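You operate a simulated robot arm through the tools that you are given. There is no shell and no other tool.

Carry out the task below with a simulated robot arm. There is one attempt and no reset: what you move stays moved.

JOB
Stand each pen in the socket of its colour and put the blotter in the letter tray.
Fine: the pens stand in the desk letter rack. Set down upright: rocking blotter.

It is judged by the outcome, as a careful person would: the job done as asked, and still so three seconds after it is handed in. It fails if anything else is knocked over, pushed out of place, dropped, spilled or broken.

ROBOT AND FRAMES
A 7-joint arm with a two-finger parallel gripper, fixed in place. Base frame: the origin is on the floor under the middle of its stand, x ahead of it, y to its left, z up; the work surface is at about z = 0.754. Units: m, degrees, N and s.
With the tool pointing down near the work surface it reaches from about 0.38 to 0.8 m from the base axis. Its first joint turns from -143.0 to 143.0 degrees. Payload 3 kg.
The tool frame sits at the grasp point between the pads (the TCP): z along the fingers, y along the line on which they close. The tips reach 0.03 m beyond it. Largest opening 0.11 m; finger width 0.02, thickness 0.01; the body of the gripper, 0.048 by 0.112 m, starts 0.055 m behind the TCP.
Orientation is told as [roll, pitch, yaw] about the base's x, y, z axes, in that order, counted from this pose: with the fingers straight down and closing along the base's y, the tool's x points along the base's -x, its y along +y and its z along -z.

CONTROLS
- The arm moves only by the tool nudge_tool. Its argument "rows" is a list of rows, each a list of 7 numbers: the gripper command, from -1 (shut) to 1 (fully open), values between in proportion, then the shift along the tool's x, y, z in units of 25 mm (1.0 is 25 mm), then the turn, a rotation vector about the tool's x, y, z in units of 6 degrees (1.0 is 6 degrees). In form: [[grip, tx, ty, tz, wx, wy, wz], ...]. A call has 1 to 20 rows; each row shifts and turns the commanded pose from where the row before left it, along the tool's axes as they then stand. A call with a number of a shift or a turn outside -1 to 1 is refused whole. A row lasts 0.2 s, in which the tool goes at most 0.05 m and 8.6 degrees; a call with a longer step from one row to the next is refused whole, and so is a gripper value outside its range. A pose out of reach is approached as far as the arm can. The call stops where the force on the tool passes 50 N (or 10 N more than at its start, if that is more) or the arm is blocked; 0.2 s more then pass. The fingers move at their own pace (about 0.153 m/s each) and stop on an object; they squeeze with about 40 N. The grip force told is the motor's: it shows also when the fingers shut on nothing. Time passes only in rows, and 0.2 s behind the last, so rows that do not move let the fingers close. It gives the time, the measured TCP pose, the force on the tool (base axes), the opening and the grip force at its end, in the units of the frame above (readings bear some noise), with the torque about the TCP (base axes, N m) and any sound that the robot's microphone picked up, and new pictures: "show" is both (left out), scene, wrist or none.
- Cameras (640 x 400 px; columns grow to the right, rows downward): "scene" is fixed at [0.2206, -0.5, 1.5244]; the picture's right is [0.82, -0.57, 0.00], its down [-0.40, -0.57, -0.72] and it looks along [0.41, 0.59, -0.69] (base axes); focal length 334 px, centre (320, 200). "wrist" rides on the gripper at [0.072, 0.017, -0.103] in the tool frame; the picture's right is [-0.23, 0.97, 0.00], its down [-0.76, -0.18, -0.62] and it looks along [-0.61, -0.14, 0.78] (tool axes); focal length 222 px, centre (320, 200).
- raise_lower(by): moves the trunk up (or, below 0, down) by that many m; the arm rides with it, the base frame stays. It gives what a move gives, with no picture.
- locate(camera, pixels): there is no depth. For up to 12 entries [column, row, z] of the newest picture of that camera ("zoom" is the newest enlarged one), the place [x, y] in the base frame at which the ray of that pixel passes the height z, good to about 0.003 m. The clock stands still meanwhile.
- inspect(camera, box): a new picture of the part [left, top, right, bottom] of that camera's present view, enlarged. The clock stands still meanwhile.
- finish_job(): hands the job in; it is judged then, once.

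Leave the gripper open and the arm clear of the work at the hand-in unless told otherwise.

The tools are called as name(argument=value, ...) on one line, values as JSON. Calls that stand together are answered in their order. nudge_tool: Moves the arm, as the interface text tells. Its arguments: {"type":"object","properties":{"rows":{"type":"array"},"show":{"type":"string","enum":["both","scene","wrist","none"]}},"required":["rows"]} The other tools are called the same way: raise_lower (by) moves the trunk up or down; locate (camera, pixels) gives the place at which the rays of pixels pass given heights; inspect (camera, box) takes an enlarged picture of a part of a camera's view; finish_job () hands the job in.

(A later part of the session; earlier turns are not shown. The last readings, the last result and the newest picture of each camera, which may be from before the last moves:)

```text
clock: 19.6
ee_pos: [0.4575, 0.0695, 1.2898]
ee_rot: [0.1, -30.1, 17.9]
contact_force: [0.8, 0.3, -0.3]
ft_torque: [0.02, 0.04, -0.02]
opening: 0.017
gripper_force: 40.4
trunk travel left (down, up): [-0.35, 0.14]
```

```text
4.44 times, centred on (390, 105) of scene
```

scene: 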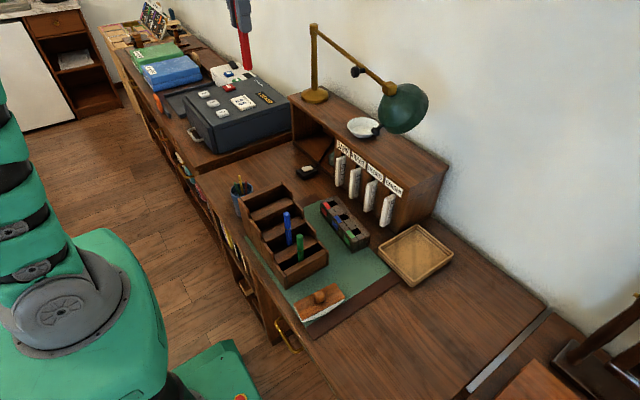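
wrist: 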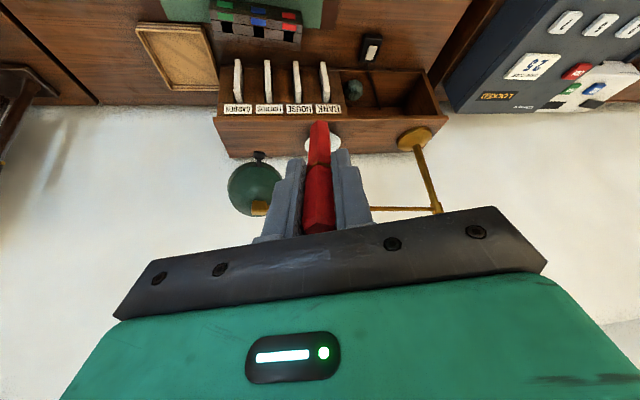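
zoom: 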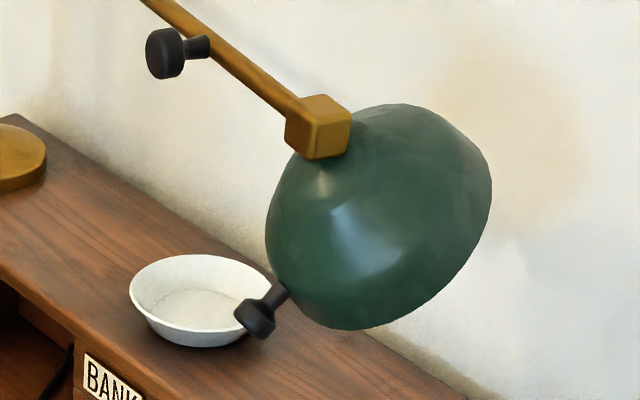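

The knob's end is near (0.725,0.00,1.083). The red socket is far enough from it at yaw 84°, and for blue I'll use a leaned-back grip. Now I undo the tilt, then descend while turning to yaw 83.7.

nudge_tool(rows=[[-1, 0, 0, 0, 0, 1, 0], [-1, 0, 0, 0, 0, 1, 0], [-1, 0, 0, 0, 0, 1, 0], [-1, 0, 0, 0, 0, 1, 0], [-1, 0, 0, 0, 0, 1, 0], [-1, 0, 0, 0.9, 0, 0, -1], [-1, 0, 0, 0.9, 0, 0, -1], [-1, 0, 0, 0.9, 0, 0, -1], [-1, 0, 0, 0.9, 0, 0, -1], [-1, 0, 0, 0.9, 0, 0, -1], [-1, 0, 0, 0.9, 0, 0, -1], [-1, 0, 0, 0.9, 0, 0, -1], [-1, 0, 0, 0.9, 0, 0, -1], [-1, 0, 0, 0.9, 0, 0, -1], [-1, 0, 0, 0.9, 0, 0, -1], [-1, 0, 0, 0.9, 0, 0, -0.97], [-1, 0, 0, 0, 0, 0, 0]], show="both")

```text
clock: 23.2
ee_pos: [0.4574, 0.0694, 1.0412]
ee_rot: [0.0, 0.0, 83.8]
contact_force: [0.4, 0.2, 0.6]
ft_torque: [0.01, 0.0, -0.02]
opening: 0.0172
gripper_force: 40.1
trunk travel left (down, up): [-0.35, 0.14]
```

scene: 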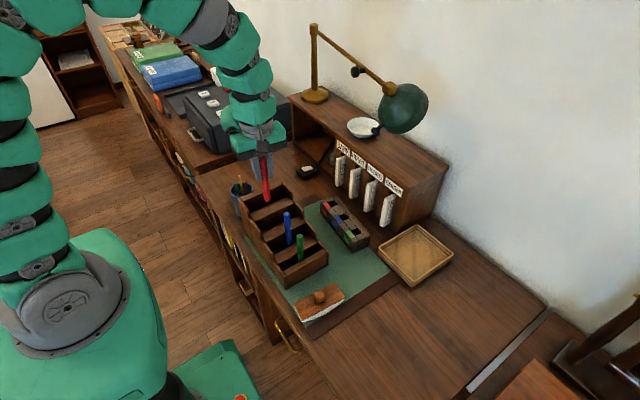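
wrist: 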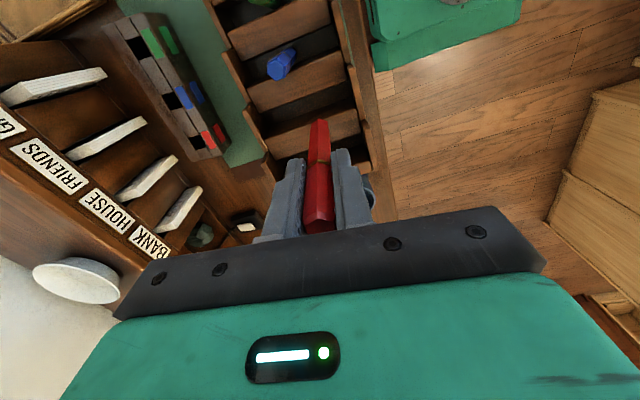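

Now I move across at this height to x≈0.60, descend to TCP z≈0.945, then finish the move to above the red socket.

nudge_tool(rows=[[-1, -0.1284, -0.9273, 0, 0, 0, 0], [-1, -0.1284, -0.9273, 0, 0, 0, 0], [-1, -0.1284, -0.9273, 0, 0, 0, 0], [-1, -0.1284, -0.9273, 0, 0, 0, 0], [-1, -0.1284, -0.9273, 0, 0, 0, 0], [-1, -0.1284, -0.9273, 0, 0, 0, 0], [-1, 0, 0, 0.95, 0, 0, 0], [-1, 0, 0, 0.95, 0, 0, 0], [-1, 0, 0, 0.95, 0, 0, 0], [-1, 0, 0, 0.95, 0, 0, 0], [-1, 0, 0, 0, 0, 0, 0]], show="both")

```text
clock: 25.6
ee_pos: [0.5969, 0.0732, 0.9443]
ee_rot: [0.1, 0.0, 83.7]
contact_force: [0.7, -0.5, -1.1]
ft_torque: [0.0, 0.04, 0.0]
opening: 0.0172
gripper_force: 39.8
trunk travel left (down, up): [-0.35, 0.14]
```

scene: 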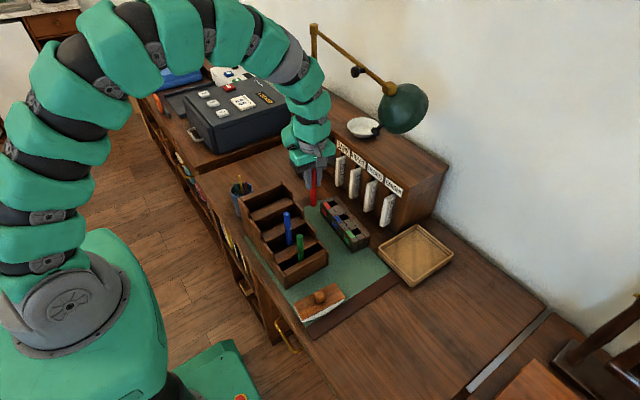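
wrist: 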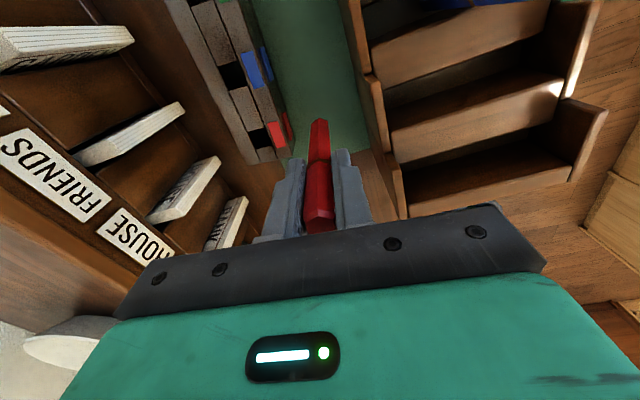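

The pen hangs clear of block and rack. I'll finish the move to above the red socket, staying about 40 mm above it.

nudge_tool(rows=[[-1, -0.136, -0.939, 0, 0, 0, 0], [-1, -0.136, -0.939, 0, 0, 0, 0], [-1, -0.136, -0.939, 0, 0, 0, 0], [-1, 0, 0, 0.4, 0, 0, 0], [-1, 0, 0, 0, 0, 0, 0]], show="both")

inspect(camera="scene", box=[300, 160, 390, 250])

inspect(camera="wrist", box=[240, 60, 400, 240])

```text
clock: 26.8
ee_pos: [0.67, 0.0765, 0.9358]
ee_rot: [0.1, -0.1, 83.7]
contact_force: [-0.5, -0.4, -1.3]
ft_torque: [0.03, 0.02, -0.02]
opening: 0.0173
gripper_force: 39.3
trunk travel left (down, up): [-0.35, 0.14]
```

scene: 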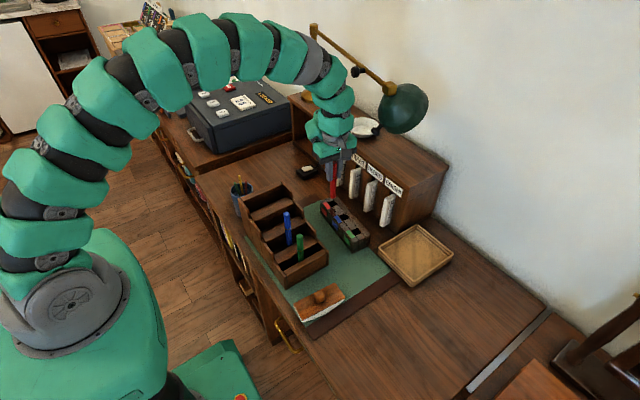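
wrist: 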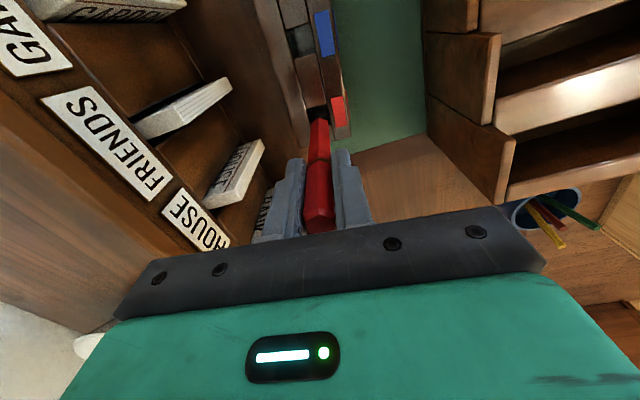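

```text
4.44 times, centred on (345, 205) of scene
```

zoom: 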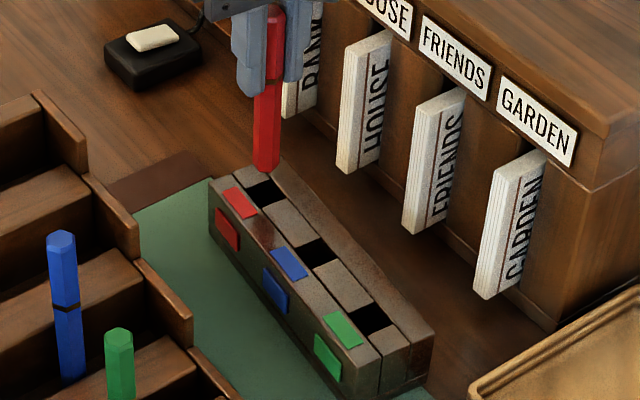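

```text
2.22 times, centred on (320, 150) of wrist
```

zoom: 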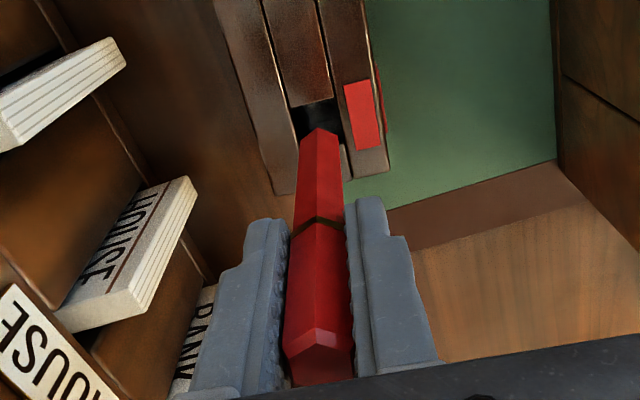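

The pen end is just above the red hole in the scene view (zoom 266,168 against hole 266,193). I'll lower another 22 mm to bring the end close to the block top for a direct comparison.

nudge_tool(rows=[[-1, 0, 0, 0.45, 0, 0, 0], [-1, 0, 0, 0.45, 0, 0, 0], [-1, 0, 0, 0, 0, 0, 0]], show="both")

inspect(camera="scene", box=[312, 180, 360, 228])

inspect(camera="wrist", box=[280, 80, 360, 160])

```text
clock: 27.6
ee_pos: [0.6707, 0.0772, 0.9134]
ee_rot: [0.0, 0.0, 83.8]
contact_force: [0.1, -0.2, 0.7]
ft_torque: [0.02, 0.03, -0.01]
opening: 0.0166
gripper_force: 40.0
trunk travel left (down, up): [-0.35, 0.14]
```

scene: 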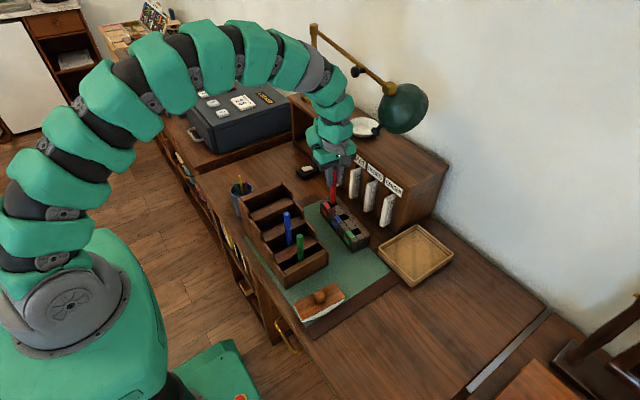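
wrist: 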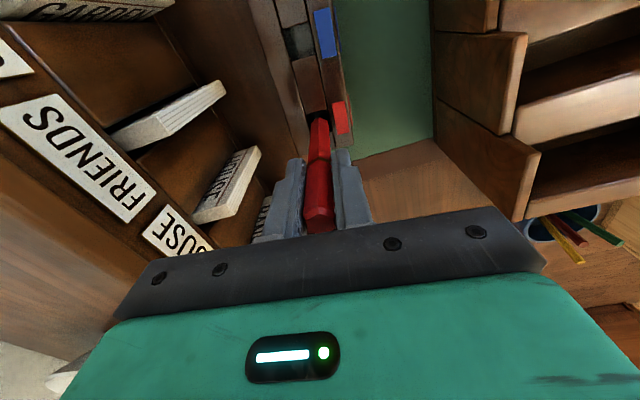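

```text
8.33 times, centred on (336, 204) of scene
```

zoom: 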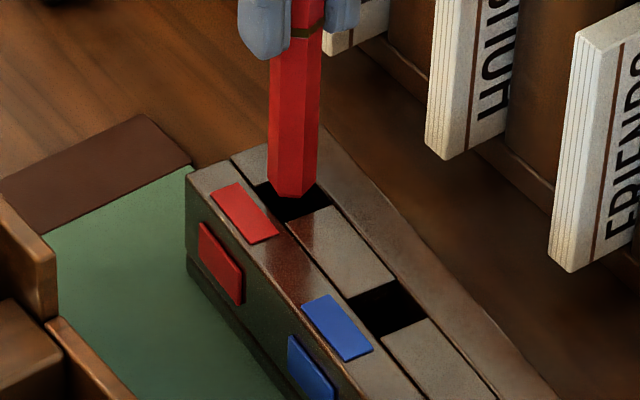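

```text
5.00 times, centred on (320, 120) of wrist
```

zoom: 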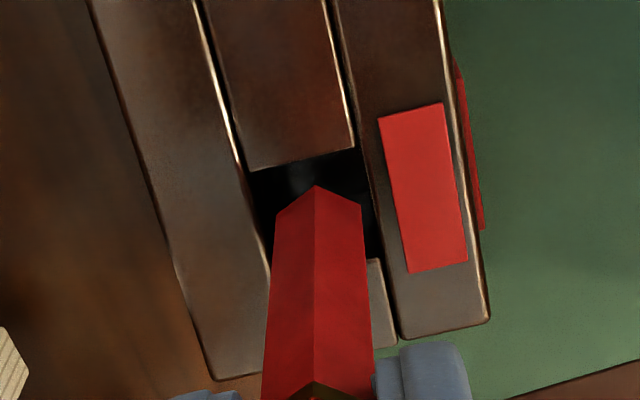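

This view is very clear. I'll compare the hole centre with the pen-end centre using the same picture coordinates in both cameras.

locate(camera="wrist", pixels=[[318.9, 122.8, 0.81], [318.9, 122.8, 0.806], [320.4, 126.2, 0.82], [320.4, 126.2, 0.824], [305.6, 114.4, 0.81], [327.4, 109.6, 0.81], [332.6, 131.6, 0.81], [310, 135.6, 0.81], [311, 122.6, 0.822], [328.4, 121, 0.822]])

locate(camera="scene", pixels=[[332.8, 202.2, 0.82], [332.8, 202.2, 0.824], [328.5, 202.2, 0.81], [332.2, 206.7, 0.81], [337.2, 204.6, 0.81], [329.8, 202, 0.822], [335.9, 201.6, 0.822]])

```text
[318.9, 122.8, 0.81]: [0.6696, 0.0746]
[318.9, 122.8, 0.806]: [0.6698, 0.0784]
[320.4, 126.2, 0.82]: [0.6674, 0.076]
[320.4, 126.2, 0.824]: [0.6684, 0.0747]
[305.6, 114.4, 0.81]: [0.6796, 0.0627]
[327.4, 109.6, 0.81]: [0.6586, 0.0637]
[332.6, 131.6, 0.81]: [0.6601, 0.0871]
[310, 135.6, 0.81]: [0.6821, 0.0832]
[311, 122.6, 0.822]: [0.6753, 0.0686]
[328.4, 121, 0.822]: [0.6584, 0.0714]
```

```text
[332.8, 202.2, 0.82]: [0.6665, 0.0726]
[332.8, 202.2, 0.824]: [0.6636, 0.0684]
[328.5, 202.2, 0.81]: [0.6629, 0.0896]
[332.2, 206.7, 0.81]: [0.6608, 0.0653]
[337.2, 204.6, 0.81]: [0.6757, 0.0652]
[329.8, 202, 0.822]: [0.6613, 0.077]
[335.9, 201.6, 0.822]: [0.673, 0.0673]
```

In tool coordinates the hole centre and pen-end centre are about 1 mm and 1.7 mm apart. I'll correct by about +1.5 mm in x and +1 mm in y, lower another 5 mm, and look again.

nudge_tool(rows=[[-1, -0.046, -0.056, 0, 0, 0, 0], [-1, 0, 0, 0.2, 0, 0, 0], [-1, 0, 0, 0, 0, 0, 0]], show="none")

inspect(camera="scene", box=[312, 180, 360, 228])

inspect(camera="wrist", box=[280, 80, 360, 160])

```text
clock: 28.4
ee_pos: [0.6697, 0.0782, 0.9085]
ee_rot: [-0.1, 0.0, 83.8]
contact_force: [-0.1, -0.2, -0.1]
ft_torque: [-0.01, 0.03, 0.02]
opening: 0.0166
gripper_force: 39.9
trunk travel left (down, up): [-0.35, 0.14]
```

```text
8.33 times, centred on (336, 204) of scene
```

zoom: 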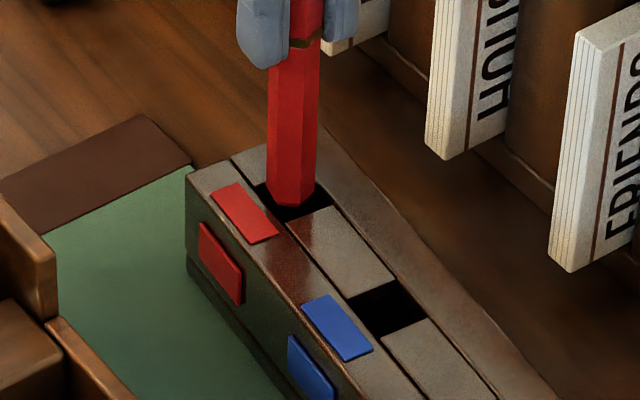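

```text
5.00 times, centred on (320, 120) of wrist
```

zoom: 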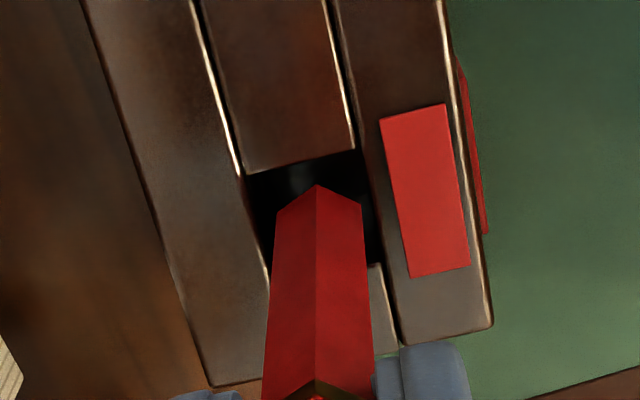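

The pen is still about 1.4 mm toward -x of the hole centre and slightly toward -y. I'll nudge by about 2 mm in x and 0.6 mm in y and look again.

nudge_tool(rows=[[-1, -0.033, -0.077, 0, 0, 0, 0], [-1, 0, 0, 0, 0, 0, 0], [-1, 0, 0, 0, 0, 0, 0]], show="none")

inspect(camera="scene", box=[312, 180, 360, 228])

inspect(camera="wrist", box=[280, 80, 360, 160])

```text
clock: 29.2
ee_pos: [0.6718, 0.0775, 0.9086]
ee_rot: [0.0, 0.0, 83.9]
contact_force: [-0.6, 0.3, -0.4]
ft_torque: [0.02, -0.03, 0.05]
opening: 0.0166
gripper_force: 40.6
trunk travel left (down, up): [-0.35, 0.14]
```

```text
8.33 times, centred on (336, 204) of scene
```

zoom: 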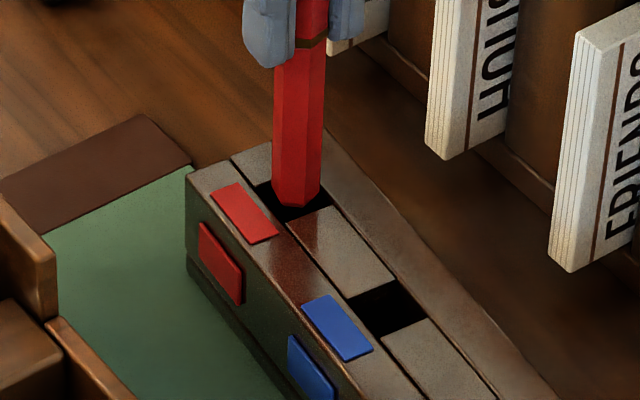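

```text
5.00 times, centred on (320, 120) of wrist
```

zoom: 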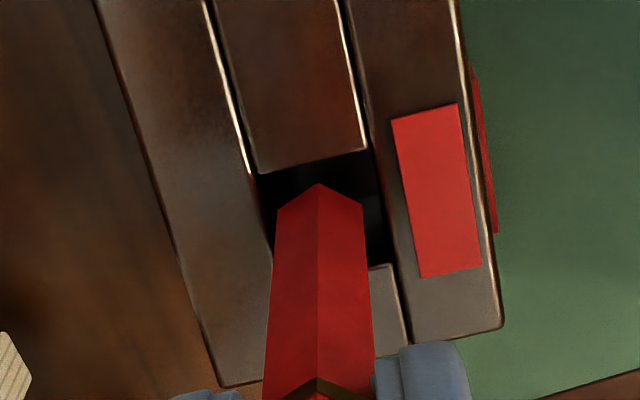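

Now x is within about 0.5–1 mm of centre. I'll trim about +0.8 mm in y and lower in small steps, watching the force.

nudge_tool(rows=[[-1, -0.032, 0.02, 0, 0, 0, 0], [-1, 0, 0, 0.1, 0, 0, 0], [-1, 0, 0, 0.1, 0, 0, 0], [-1, 0, 0, 0, 0, 0, 0]], show="none")

inspect(camera="scene", box=[312, 180, 360, 228])

inspect(camera="wrist", box=[280, 80, 360, 160])

```text
clock: 30.2
ee_pos: [0.6712, 0.0769, 0.9024]
ee_rot: [0.0, 0.0, 83.8]
contact_force: [0.1, -0.8, -0.6]
ft_torque: [-0.07, 0.09, 0.02]
opening: 0.0166
gripper_force: 39.6
trunk travel left (down, up): [-0.35, 0.14]
```

```text
8.33 times, centred on (336, 204) of scene
```

zoom: 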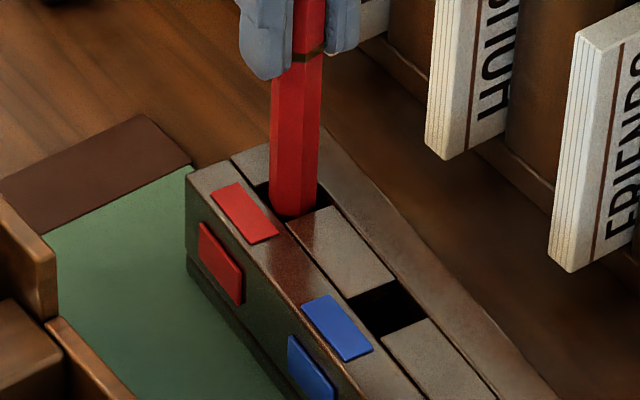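

```text
5.00 times, centred on (320, 120) of wrist
```

zoom: 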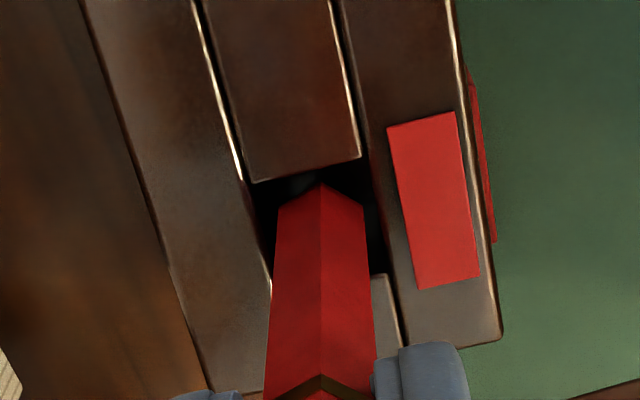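

Force is still about zero. The pen end now looks at or just inside the rim in the wrist view, so I'll lower 3 mm more and check.

nudge_tool(rows=[[-1, -0.02, 0, 0.06, 0, 0, 0], [-1, 0, 0, 0.06, 0, 0, 0], [-1, 0, 0, 0, 0, 0, 0]], show="none")

inspect(camera="scene", box=[312, 180, 360, 228])

inspect(camera="wrist", box=[280, 80, 360, 160])

```text
clock: 31.0
ee_pos: [0.6706, 0.0784, 0.8999]
ee_rot: [0.1, 0.0, 83.8]
contact_force: [-1.2, -3.4, -1.5]
ft_torque: [-0.27, -0.18, 0.01]
opening: 0.0162
gripper_force: 39.9
trunk travel left (down, up): [-0.35, 0.14]
```

```text
8.33 times, centred on (336, 204) of scene
```

zoom: 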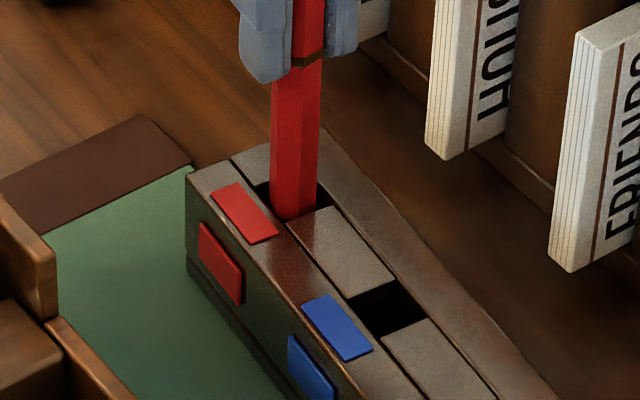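

```text
5.00 times, centred on (320, 120) of wrist
```

zoom: 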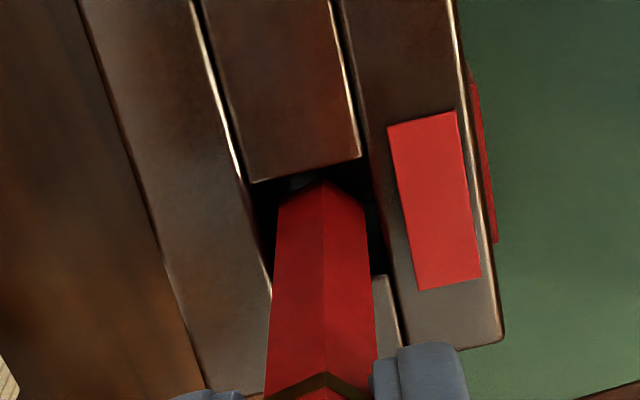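

There is now a -y force of 3.4 N acting about 80 mm below the TCP. The pen end is inside the hole and touching its +y side, so I'll shift about 1.5 mm toward -y.

nudge_tool(rows=[[-1, 0.06, 0, 0, 0, 0, 0], [-1, 0, 0, 0, 0, 0, 0]], show="none")

```text
clock: 31.6
ee_pos: [0.6721, 0.0778, 0.9001]
ee_rot: [0.0, 0.0, 83.8]
contact_force: [-0.2, 0.5, 0.1]
ft_torque: [0.03, 0.01, -0.01]
opening: 0.0156
gripper_force: 39.9
trunk travel left (down, up): [-0.35, 0.14]
```

The side force is gone. I'll lower another 5 mm in small steps.

nudge_tool(rows=[[-1, 0, 0, 0.1, 0, 0, 0], [-1, 0, 0, 0.1, 0, 0, 0], [-1, 0, 0, 0, 0, 0, 0]], show="none")

inspect(camera="scene", box=[312, 180, 360, 228])

inspect(camera="wrist", box=[260, 80, 380, 240])

```text
clock: 32.4
ee_pos: [0.6719, 0.0764, 0.8952]
ee_rot: [0.0, 0.0, 83.8]
contact_force: [-0.3, 0.4, -0.2]
ft_torque: [0.0, -0.02, 0.02]
opening: 0.0153
gripper_force: 40.1
trunk travel left (down, up): [-0.35, 0.14]
```

```text
8.33 times, centred on (336, 204) of scene
```

zoom: 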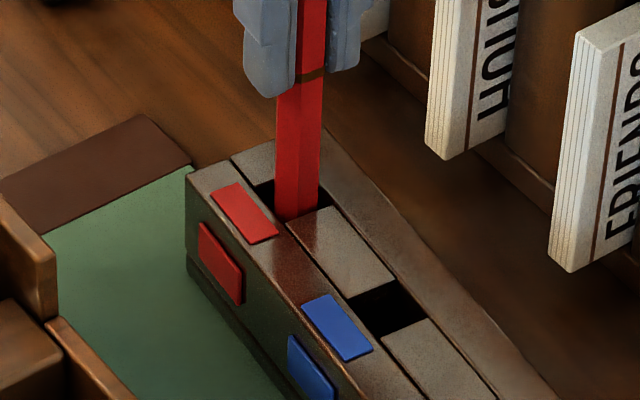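

```text
2.50 times, centred on (320, 160) of wrist
```

zoom: 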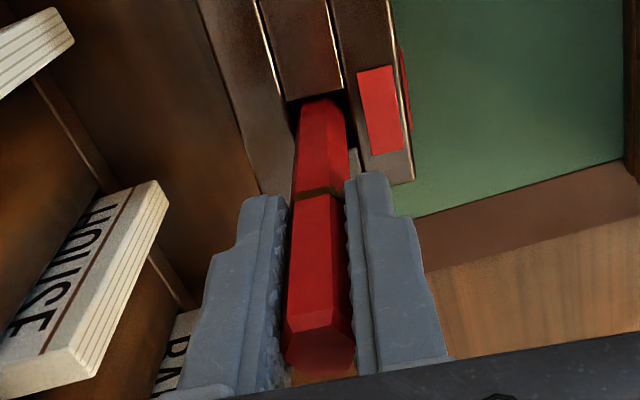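

No side forces, and the pen end is inside the hole. I also notice the pen has crept about 1 cm down in the grip since pickup. The opening fell from 17.1 to 15.3 mm, so the pen's top seems to taper. I'll keep lowering in small steps and watch the force.

nudge_tool(rows=[[-1, 0, 0, 0.12, 0, 0, 0], [-1, 0, 0, 0.12, 0, 0, 0], [-1, 0, 0, 0.12, 0, 0, 0], [-1, 0, 0, 0, 0, 0, 0]], show="none")

inspect(camera="scene", box=[312, 160, 372, 228])

inspect(camera="wrist", box=[260, 80, 380, 240])

```text
clock: 33.4
ee_pos: [0.6733, 0.0768, 0.8862]
ee_rot: [0.1, 0.0, 83.8]
contact_force: [-0.5, 0.1, -0.6]
ft_torque: [0.01, 0.02, 0.04]
opening: 0.0149
gripper_force: 40.1
trunk travel left (down, up): [-0.35, 0.14]
```

```text
5.88 times, centred on (342, 194) of scene
```

zoom: 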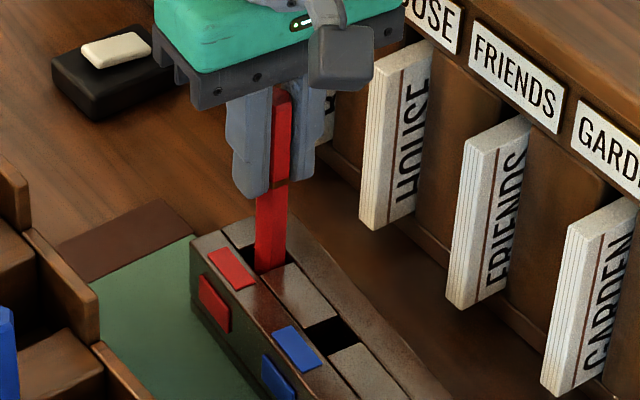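

```text
2.50 times, centred on (320, 160) of wrist
```

zoom: 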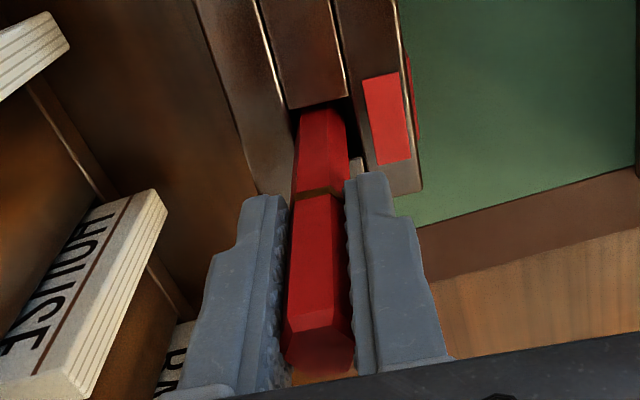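

Still no contact force. I'll keep lowering another 10 mm.

nudge_tool(rows=[[-1, 0, 0, 0.12, 0, 0, 0], [-1, 0, 0, 0.12, 0, 0, 0], [-1, 0, 0, 0.12, 0, 0, 0], [-1, 0, 0, 0.1, 0, 0, 0], [-1, 0, 0, 0, 0, 0, 0]], show="none")

inspect(camera="scene", box=[312, 160, 372, 228])

inspect(camera="wrist", box=[260, 80, 380, 240])

```text
clock: 34.6
ee_pos: [0.672, 0.0762, 0.8752]
ee_rot: [0.0, 0.0, 83.8]
contact_force: [-0.6, 0.4, -0.2]
ft_torque: [-0.02, -0.01, 0.01]
opening: 0.0149
gripper_force: 40.7
trunk travel left (down, up): [-0.35, 0.14]
```

```text
5.88 times, centred on (342, 194) of scene
```

zoom: 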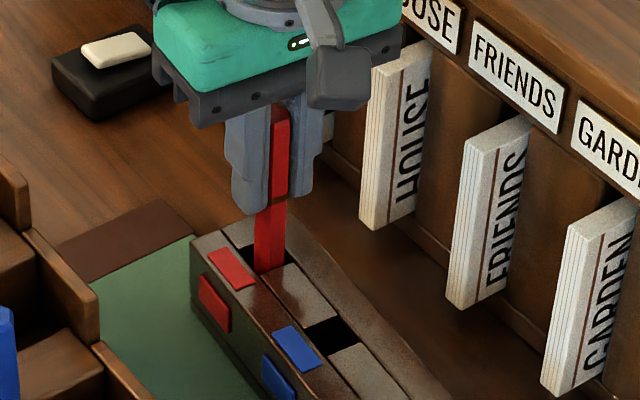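

```text
2.50 times, centred on (320, 160) of wrist
```

zoom: 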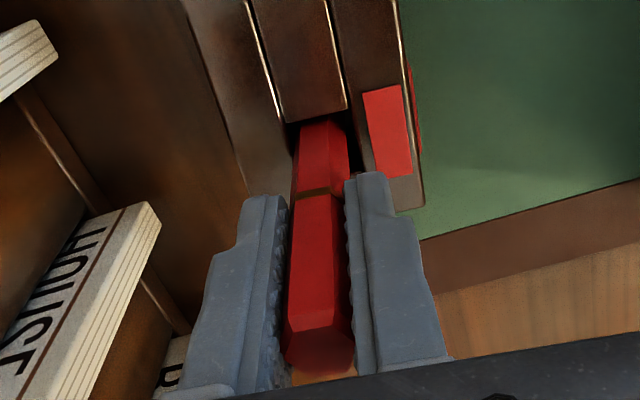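

The opening settled at 14.9 mm. The pen had been gripped near its corners (17.1) and has turned onto its flats, so it is slimmer than I feared. I'll keep lowering in 3 mm steps until it meets the socket floor.

nudge_tool(rows=[[-1, 0, 0, 0.1, 0, 0, 0], [-1, 0, 0, 0.1, 0, 0, 0], [-1, 0, 0, 0, 0, 0, 0]], show="none")

```text
clock: 35.4
ee_pos: [0.6722, 0.0773, 0.8711]
ee_rot: [-0.2, 0.0, 83.7]
contact_force: [0.6, -0.4, 8.6]
ft_torque: [-0.02, -0.05, 0.04]
opening: 0.0151
gripper_force: 39.8
trunk travel left (down, up): [-0.35, 0.14]
```

Vertical force is 8.6 N, so the pen has reached the socket floor. I'll ease up slightly, then open the fingers to about 40 mm.

nudge_tool(rows=[[-1, 0, 0, -0.03, 0, 0, 0], [-0.6, 0, 0, 0, 0, 0, 0], [-0.3, 0, 0, 0, 0, 0, 0], [-0.3, 0, 0, 0, 0, 0, 0]], show="both")

inspect(camera="wrist", box=[260, 80, 380, 240])

```text
clock: 36.4
ee_pos: [0.6726, 0.0763, 0.8708]
ee_rot: [-0.1, -0.1, 83.8]
contact_force: [0.2, 0.4, 0.1]
ft_torque: [-0.01, 0.0, 0.01]
opening: 0.0385
gripper_force: 0.1
trunk travel left (down, up): [-0.35, 0.14]
```

scene: 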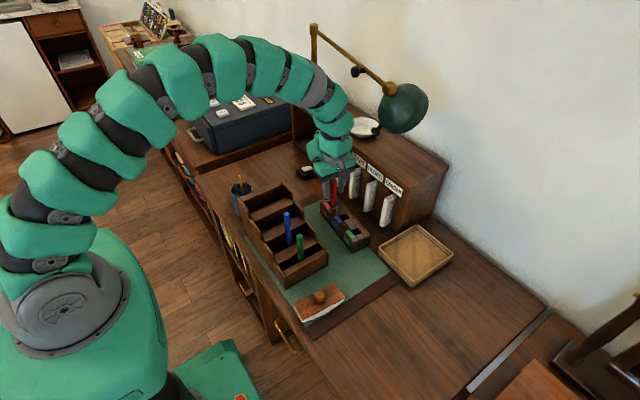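
wrist: 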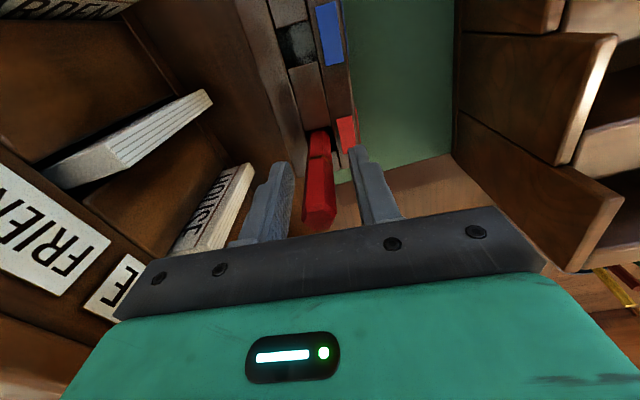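

```text
2.50 times, centred on (320, 160) of wrist
```

zoom: 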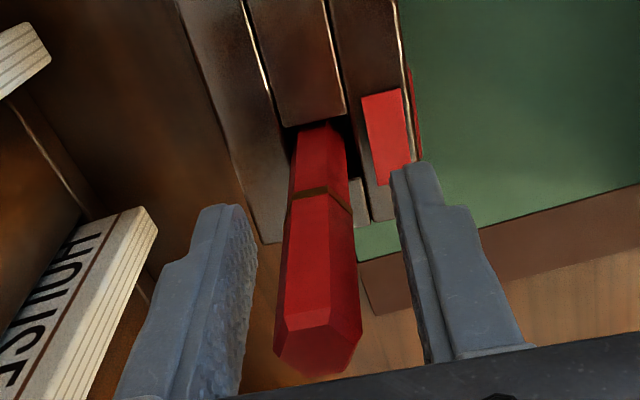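

The red pen stands in its socket with fingers clear on both sides. I'll rise straight up about 0.1 m.

nudge_tool(rows=[[-0.3, 0, 0, -0.4, 0, 0, 0], [-0.3, 0, 0, -0.9, 0, 0, 0], [-0.3, 0, 0, -0.9, 0, 0, 0], [-0.3, 0, 0, -0.9, 0, 0, 0], [-0.3, 0, 0, -0.9, 0, 0, 0], [-0.3, 0, 0, 0, 0, 0, 0]], show="both")

inspect(camera="scene", box=[300, 160, 390, 250])

```text
clock: 37.8
ee_pos: [0.6721, 0.0767, 0.9707]
ee_rot: [0.0, 0.0, 83.8]
contact_force: [-0.3, 0.8, 0.4]
ft_torque: [-0.05, -0.03, 0.02]
opening: 0.0385
gripper_force: 0.1
trunk travel left (down, up): [-0.35, 0.14]
```

scene: 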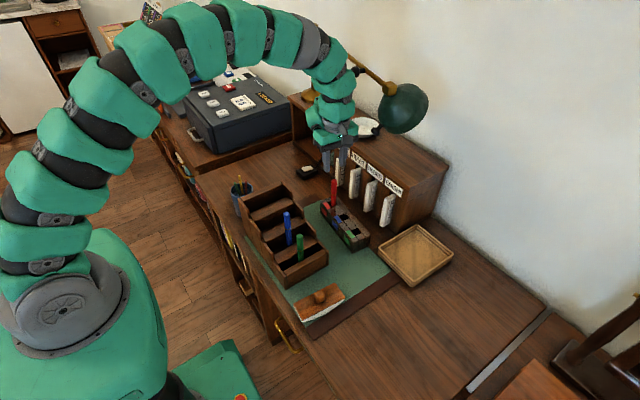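
wrist: 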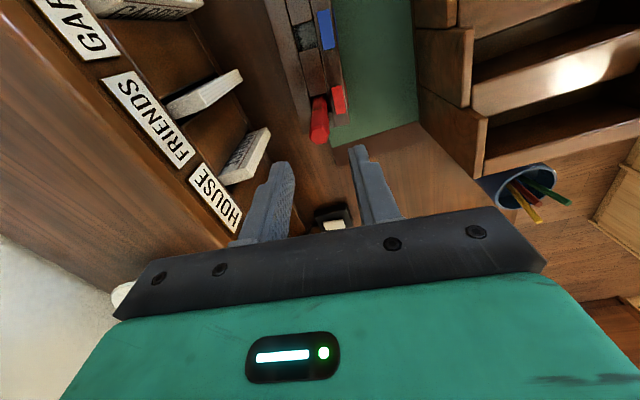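

```text
4.44 times, centred on (345, 205) of scene
```

zoom: 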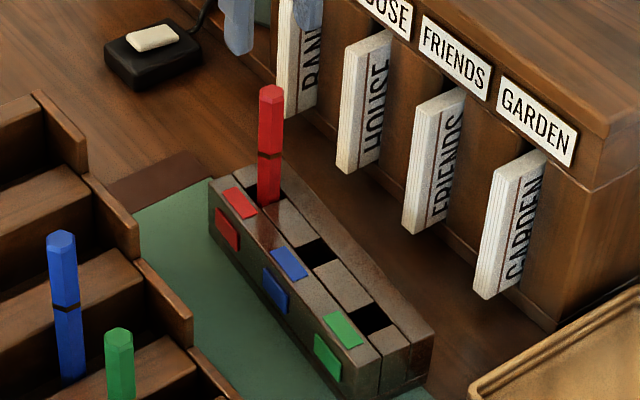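

The red pen stands upright in the red socket. Next I retract toward -x above the pens, then turn back to yaw 0 while rising slightly.

nudge_tool(rows=[[-0.3, 0, 0.9, 0, 0, 0, 0], [-0.3, 0, 0.9, 0, 0, 0, 0], [-0.3, 0, 0.9, 0, 0, 0, 0], [-0.3, 0, 0.9, 0, 0, 0, 0], [-0.3, 0, 0.9, 0, 0, 0, 0], [-0.3, 0, 0, -0.2, 0, 0, 1], [-0.3, 0, 0, -0.2, 0, 0, 1], [-0.3, 0, 0, -0.2, 0, 0, 1], [-0.3, 0, 0, -0.2, 0, 0, 1], [-0.3, 0, 0, -0.2, 0, 0, 1], [-0.3, 0, 0, -0.2, 0, 0, 1], [-0.3, 0, 0, -0.2, 0, 0, 1], [-0.3, 0, 0, -0.2, 0, 0, 1], [-0.3, 0, 0, -0.2, 0, 0, 1], [-0.3, 0, 0, -0.2, 0, 0, 1], [-0.3, 0, 0, -0.2, 0, 0, 1], [-0.3, 0, 0, -0.2, 0, 0, 1], [-0.3, 0, 0, -0.2, 0, 0, 1], [-0.3, 0, 0, -0.2, 0, 0, 0.97], [-0.3, 0, 0, 0, 0, 0, 0]], show="none")

```text
clock: 42.0
ee_pos: [0.5607, 0.089, 1.0415]
ee_rot: [0.0, 0.1, -0.1]
contact_force: [-0.3, -0.3, -0.2]
ft_torque: [0.01, -0.02, 0.01]
opening: 0.0384
gripper_force: 0.0
trunk travel left (down, up): [-0.35, 0.14]
```

I'm at (0.561,0.089,1.04), yaw 0. Now I move above the blue pen at (0.4765,0.0175) and lean the hand back 30° (fingers pointing forward and down), so the wrist stays clear of the lamp later.

nudge_tool(rows=[[-0.3, 0.84, -0.715, 0, 0, 0, 0], [-0.3, 0.84, -0.715, 0, 0, 0, 0], [-0.3, 0.84, -0.715, 0, 0, 0, 0], [-0.3, 0.84, -0.715, 0, 0, 0, 0], [-0.3, 0, 0, 0, 0, -1, 0], [-0.3, 0, 0, 0, 0, -1, 0], [-0.3, 0, 0, 0, 0, -1, 0], [-0.3, 0, 0, 0, 0, -1, 0], [-0.3, 0, 0, 0, 0, -1, 0], [-0.3, 0, 0, 0, 0, 0, 0]], show="both")

inspect(camera="wrist", box=[230, 20, 410, 140])

```text
clock: 44.2
ee_pos: [0.4761, 0.0181, 1.042]
ee_rot: [0.1, -30.2, 0.0]
contact_force: [-0.3, -0.3, 0.4]
ft_torque: [-0.02, 0.04, 0.02]
opening: 0.0384
gripper_force: 0.1
trunk travel left (down, up): [-0.35, 0.14]
```

scene: 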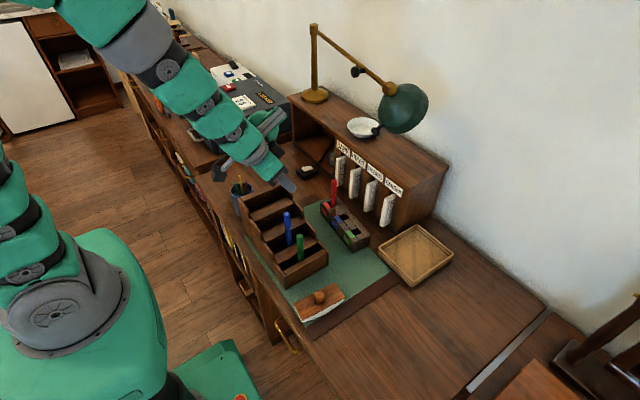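
wrist: 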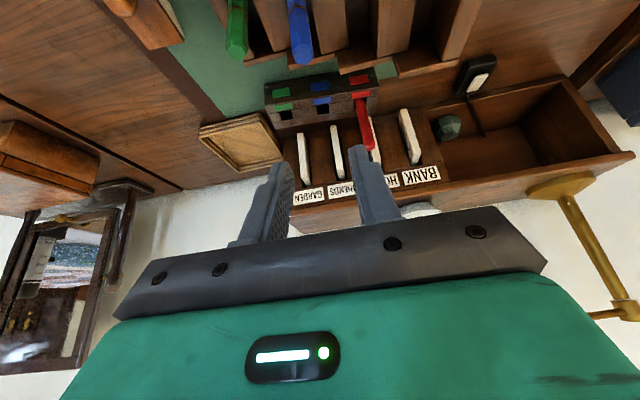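

```text
3.33 times, centred on (320, 80) of wrist
```

zoom: 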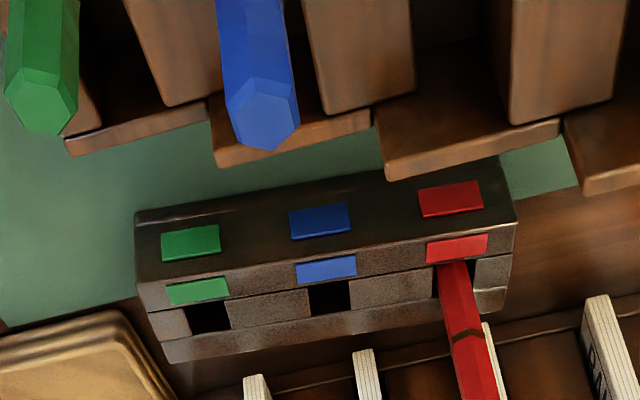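

The red pen still stands well. I'll descend vertically (tool-frame mix tx 0.5, tz 0.86) by 0.1 m and check the centring on the blue pen.

nudge_tool(rows=[[-0.3, 0.5, 0, 0.862, 0, 0, 0], [-0.3, 0.5, 0, 0.862, 0, 0, 0], [-0.3, 0.5, 0, 0.862, 0, 0, 0], [-0.3, 0.5, 0, 0.862, 0, 0, 0], [-0.3, 0, 0, 0, 0, 0, 0]], show="both")

inspect(camera="wrist", box=[230, 80, 430, 240])

inspect(camera="scene", box=[236, 160, 332, 250])

```text
clock: 45.4
ee_pos: [0.4983, 0.0178, 0.9491]
ee_rot: [0.1, -29.8, 0.0]
contact_force: [0.1, 0.4, 0.3]
ft_torque: [-0.01, -0.02, 0.05]
opening: 0.0385
gripper_force: 0.0
out of reach, approached as far as the arm can: row 1, 2, 3, 4
trunk travel left (down, up): [-0.35, 0.14]
```

scene: 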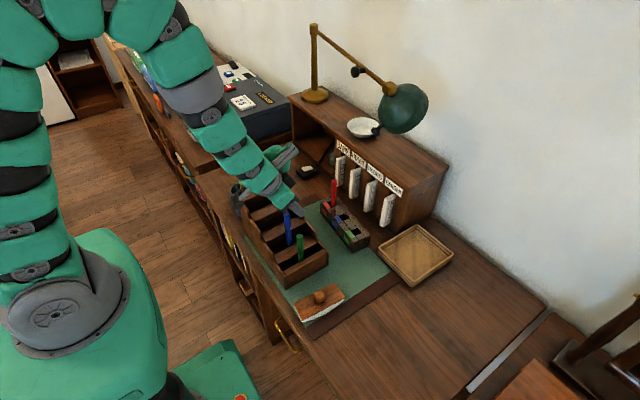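
wrist: 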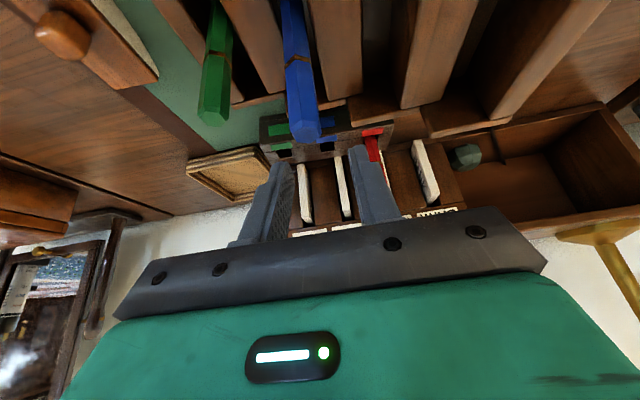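

```text
2.50 times, centred on (330, 160) of wrist
```

zoom: 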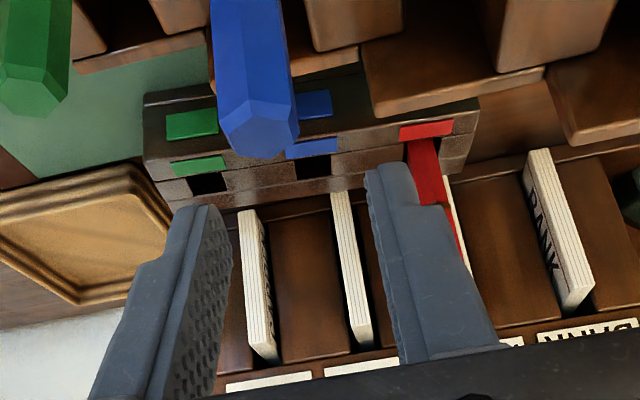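

```text
4.44 times, centred on (284, 205) of scene
```

zoom: 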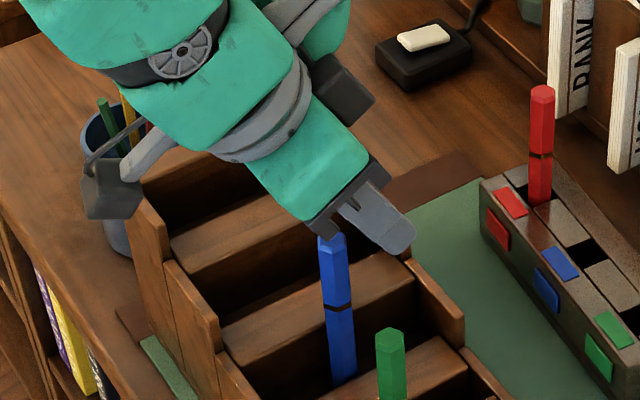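

The arm cannot hold a 30° lean-back this close in (out of reach, and it drifted to x 0.498). I'll undo the descent and the tilt. For blue I'll use yaw 84° with the hand leaning sideways toward +y, which also keeps the wrist away from the lamp knob.

nudge_tool(rows=[[-0.3, -0.5, 0, -0.862, 0, 0, 0], [-0.3, -0.5, 0, -0.862, 0, 0, 0], [-0.3, -0.5, 0, -0.862, 0, 0, 0], [-0.3, -0.5, 0, -0.862, 0, 0, 0], [-0.3, 0, 0, 0, 0, 1, 0], [-0.3, 0, 0, 0, 0, 1, 0], [-0.3, 0, 0, 0, 0, 1, 0], [-0.3, 0, 0, 0, 0, 1, 0], [-0.3, 0, 0, 0, 0, 1, 0], [-0.3, 0, 0, 0, 0, 0, 0]], show="none")

```text
clock: 47.6
ee_pos: [0.4995, 0.019, 1.0474]
ee_rot: [0.0, 0.1, -0.1]
contact_force: [0.2, -0.2, -1.5]
ft_torque: [0.01, 0.0, 0.0]
opening: 0.0386
gripper_force: 0.0
trunk travel left (down, up): [-0.35, 0.14]
```

Upright again at (0.4995,0.019,1.047). Now I turn to yaw 84° and lean 25° about the tool's y axis, so the top leans toward +y.

nudge_tool(rows=[[-0.3, 0, 0, 0, 0, 0, -1], [-0.3, 0, 0, 0, 0, 0, -1], [-0.3, 0, 0, 0, 0, 0, -1], [-0.3, 0, 0, 0, 0, 0, -1], [-0.3, 0, 0, 0, 0, 0, -1], [-0.3, 0, 0, 0, 0, 0, -1], [-0.3, 0, 0, 0, 0, 0, -1], [-0.3, 0, 0, 0, 0, 0, -1], [-0.3, 0, 0, 0, 0, 0, -1], [-0.3, 0, 0, 0, 0, 0, -1], [-0.3, 0, 0, 0, 0, 0, -1], [-0.3, 0, 0, 0, 0, 0, -1], [-0.3, 0, 0, 0, 0, 0, -1], [-0.3, 0, 0, 0, 0, 0, -0.97], [-0.3, 0, 0, 0, 0, 0.84, 0], [-0.3, 0, 0, 0, 0, 0.84, 0], [-0.3, 0, 0, 0, 0, 0.84, 0], [-0.3, 0, 0, 0, 0, 0.84, 0], [-0.3, 0, 0, 0, 0, 0.84, 0], [-0.3, 0, 0, 0, 0, 0, 0]], show="both")

```text
clock: 51.8
ee_pos: [0.5, 0.0188, 1.0476]
ee_rot: [0.1, 25.2, 83.7]
contact_force: [0.3, -0.8, 0.5]
ft_torque: [-0.03, 0.02, 0.0]
opening: 0.0386
gripper_force: 0.0
trunk travel left (down, up): [-0.35, 0.14]
```

scene: 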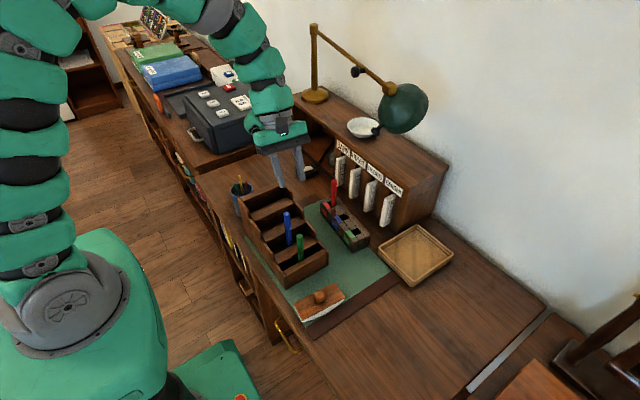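
wrist: 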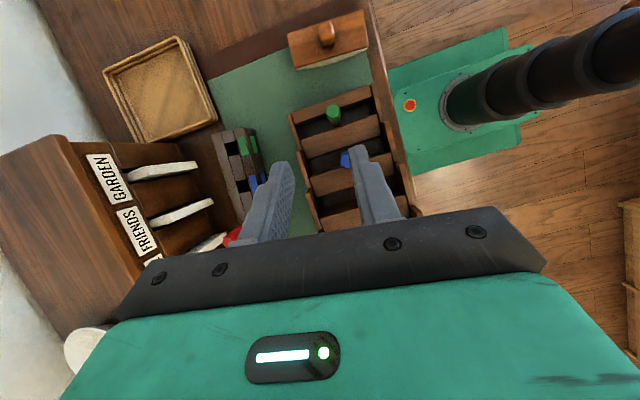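

Leaned 25.2° as intended. Now I shift to the blue pen's (0.4765,0.0175) and descend vertically about 0.1 m, then check centring.

nudge_tool(rows=[[-0.3, 0.14, 0.93, 0.066, 0, 0, 0], [-0.3, -0.4258, 0, 0.9048, 0, 0, 0], [-0.3, -0.4258, 0, 0.9048, 0, 0, 0], [-0.3, -0.4258, 0, 0.9048, 0, 0, 0], [-0.3, 0, 0, 0, 0, 0, 0]], show="both")

inspect(camera="wrist", box=[230, 100, 430, 240])

inspect(camera="scene", box=[236, 160, 332, 250])

```text
clock: 53.0
ee_pos: [0.4762, 0.017, 0.9741]
ee_rot: [0.2, 25.3, 83.9]
contact_force: [0.8, -0.2, -0.1]
ft_torque: [0.01, 0.0, -0.03]
opening: 0.0388
gripper_force: 0.1
trunk travel left (down, up): [-0.35, 0.14]
```

scene: 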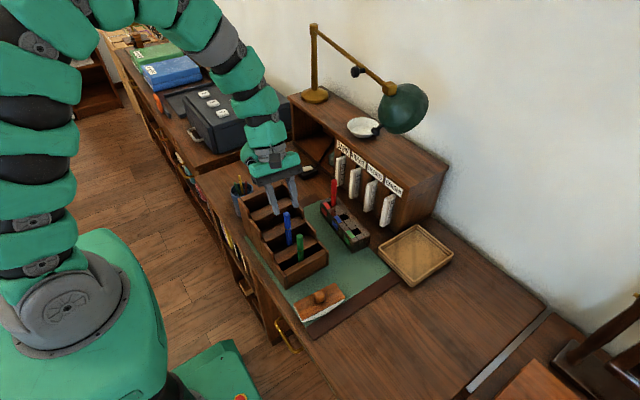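
wrist: 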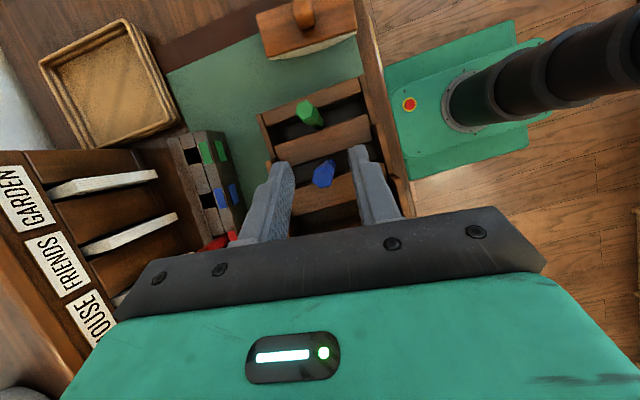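

```text
2.86 times, centred on (330, 170) of wrist
```

zoom: 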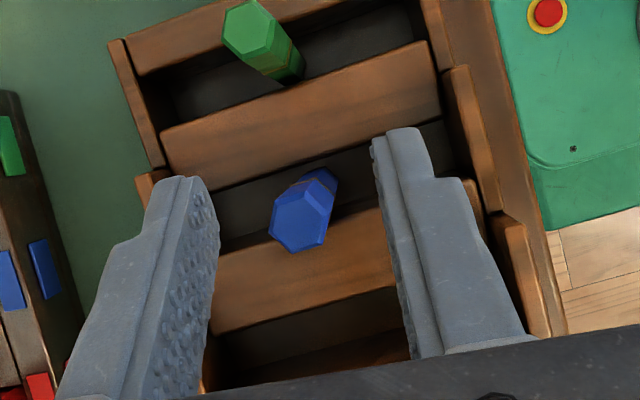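

```text
4.44 times, centred on (284, 205) of scene
```

zoom: 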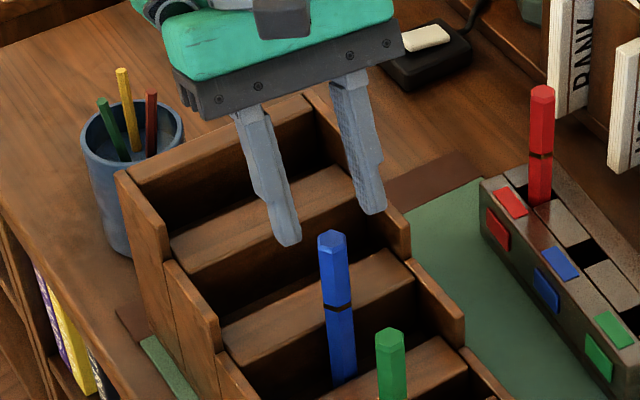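

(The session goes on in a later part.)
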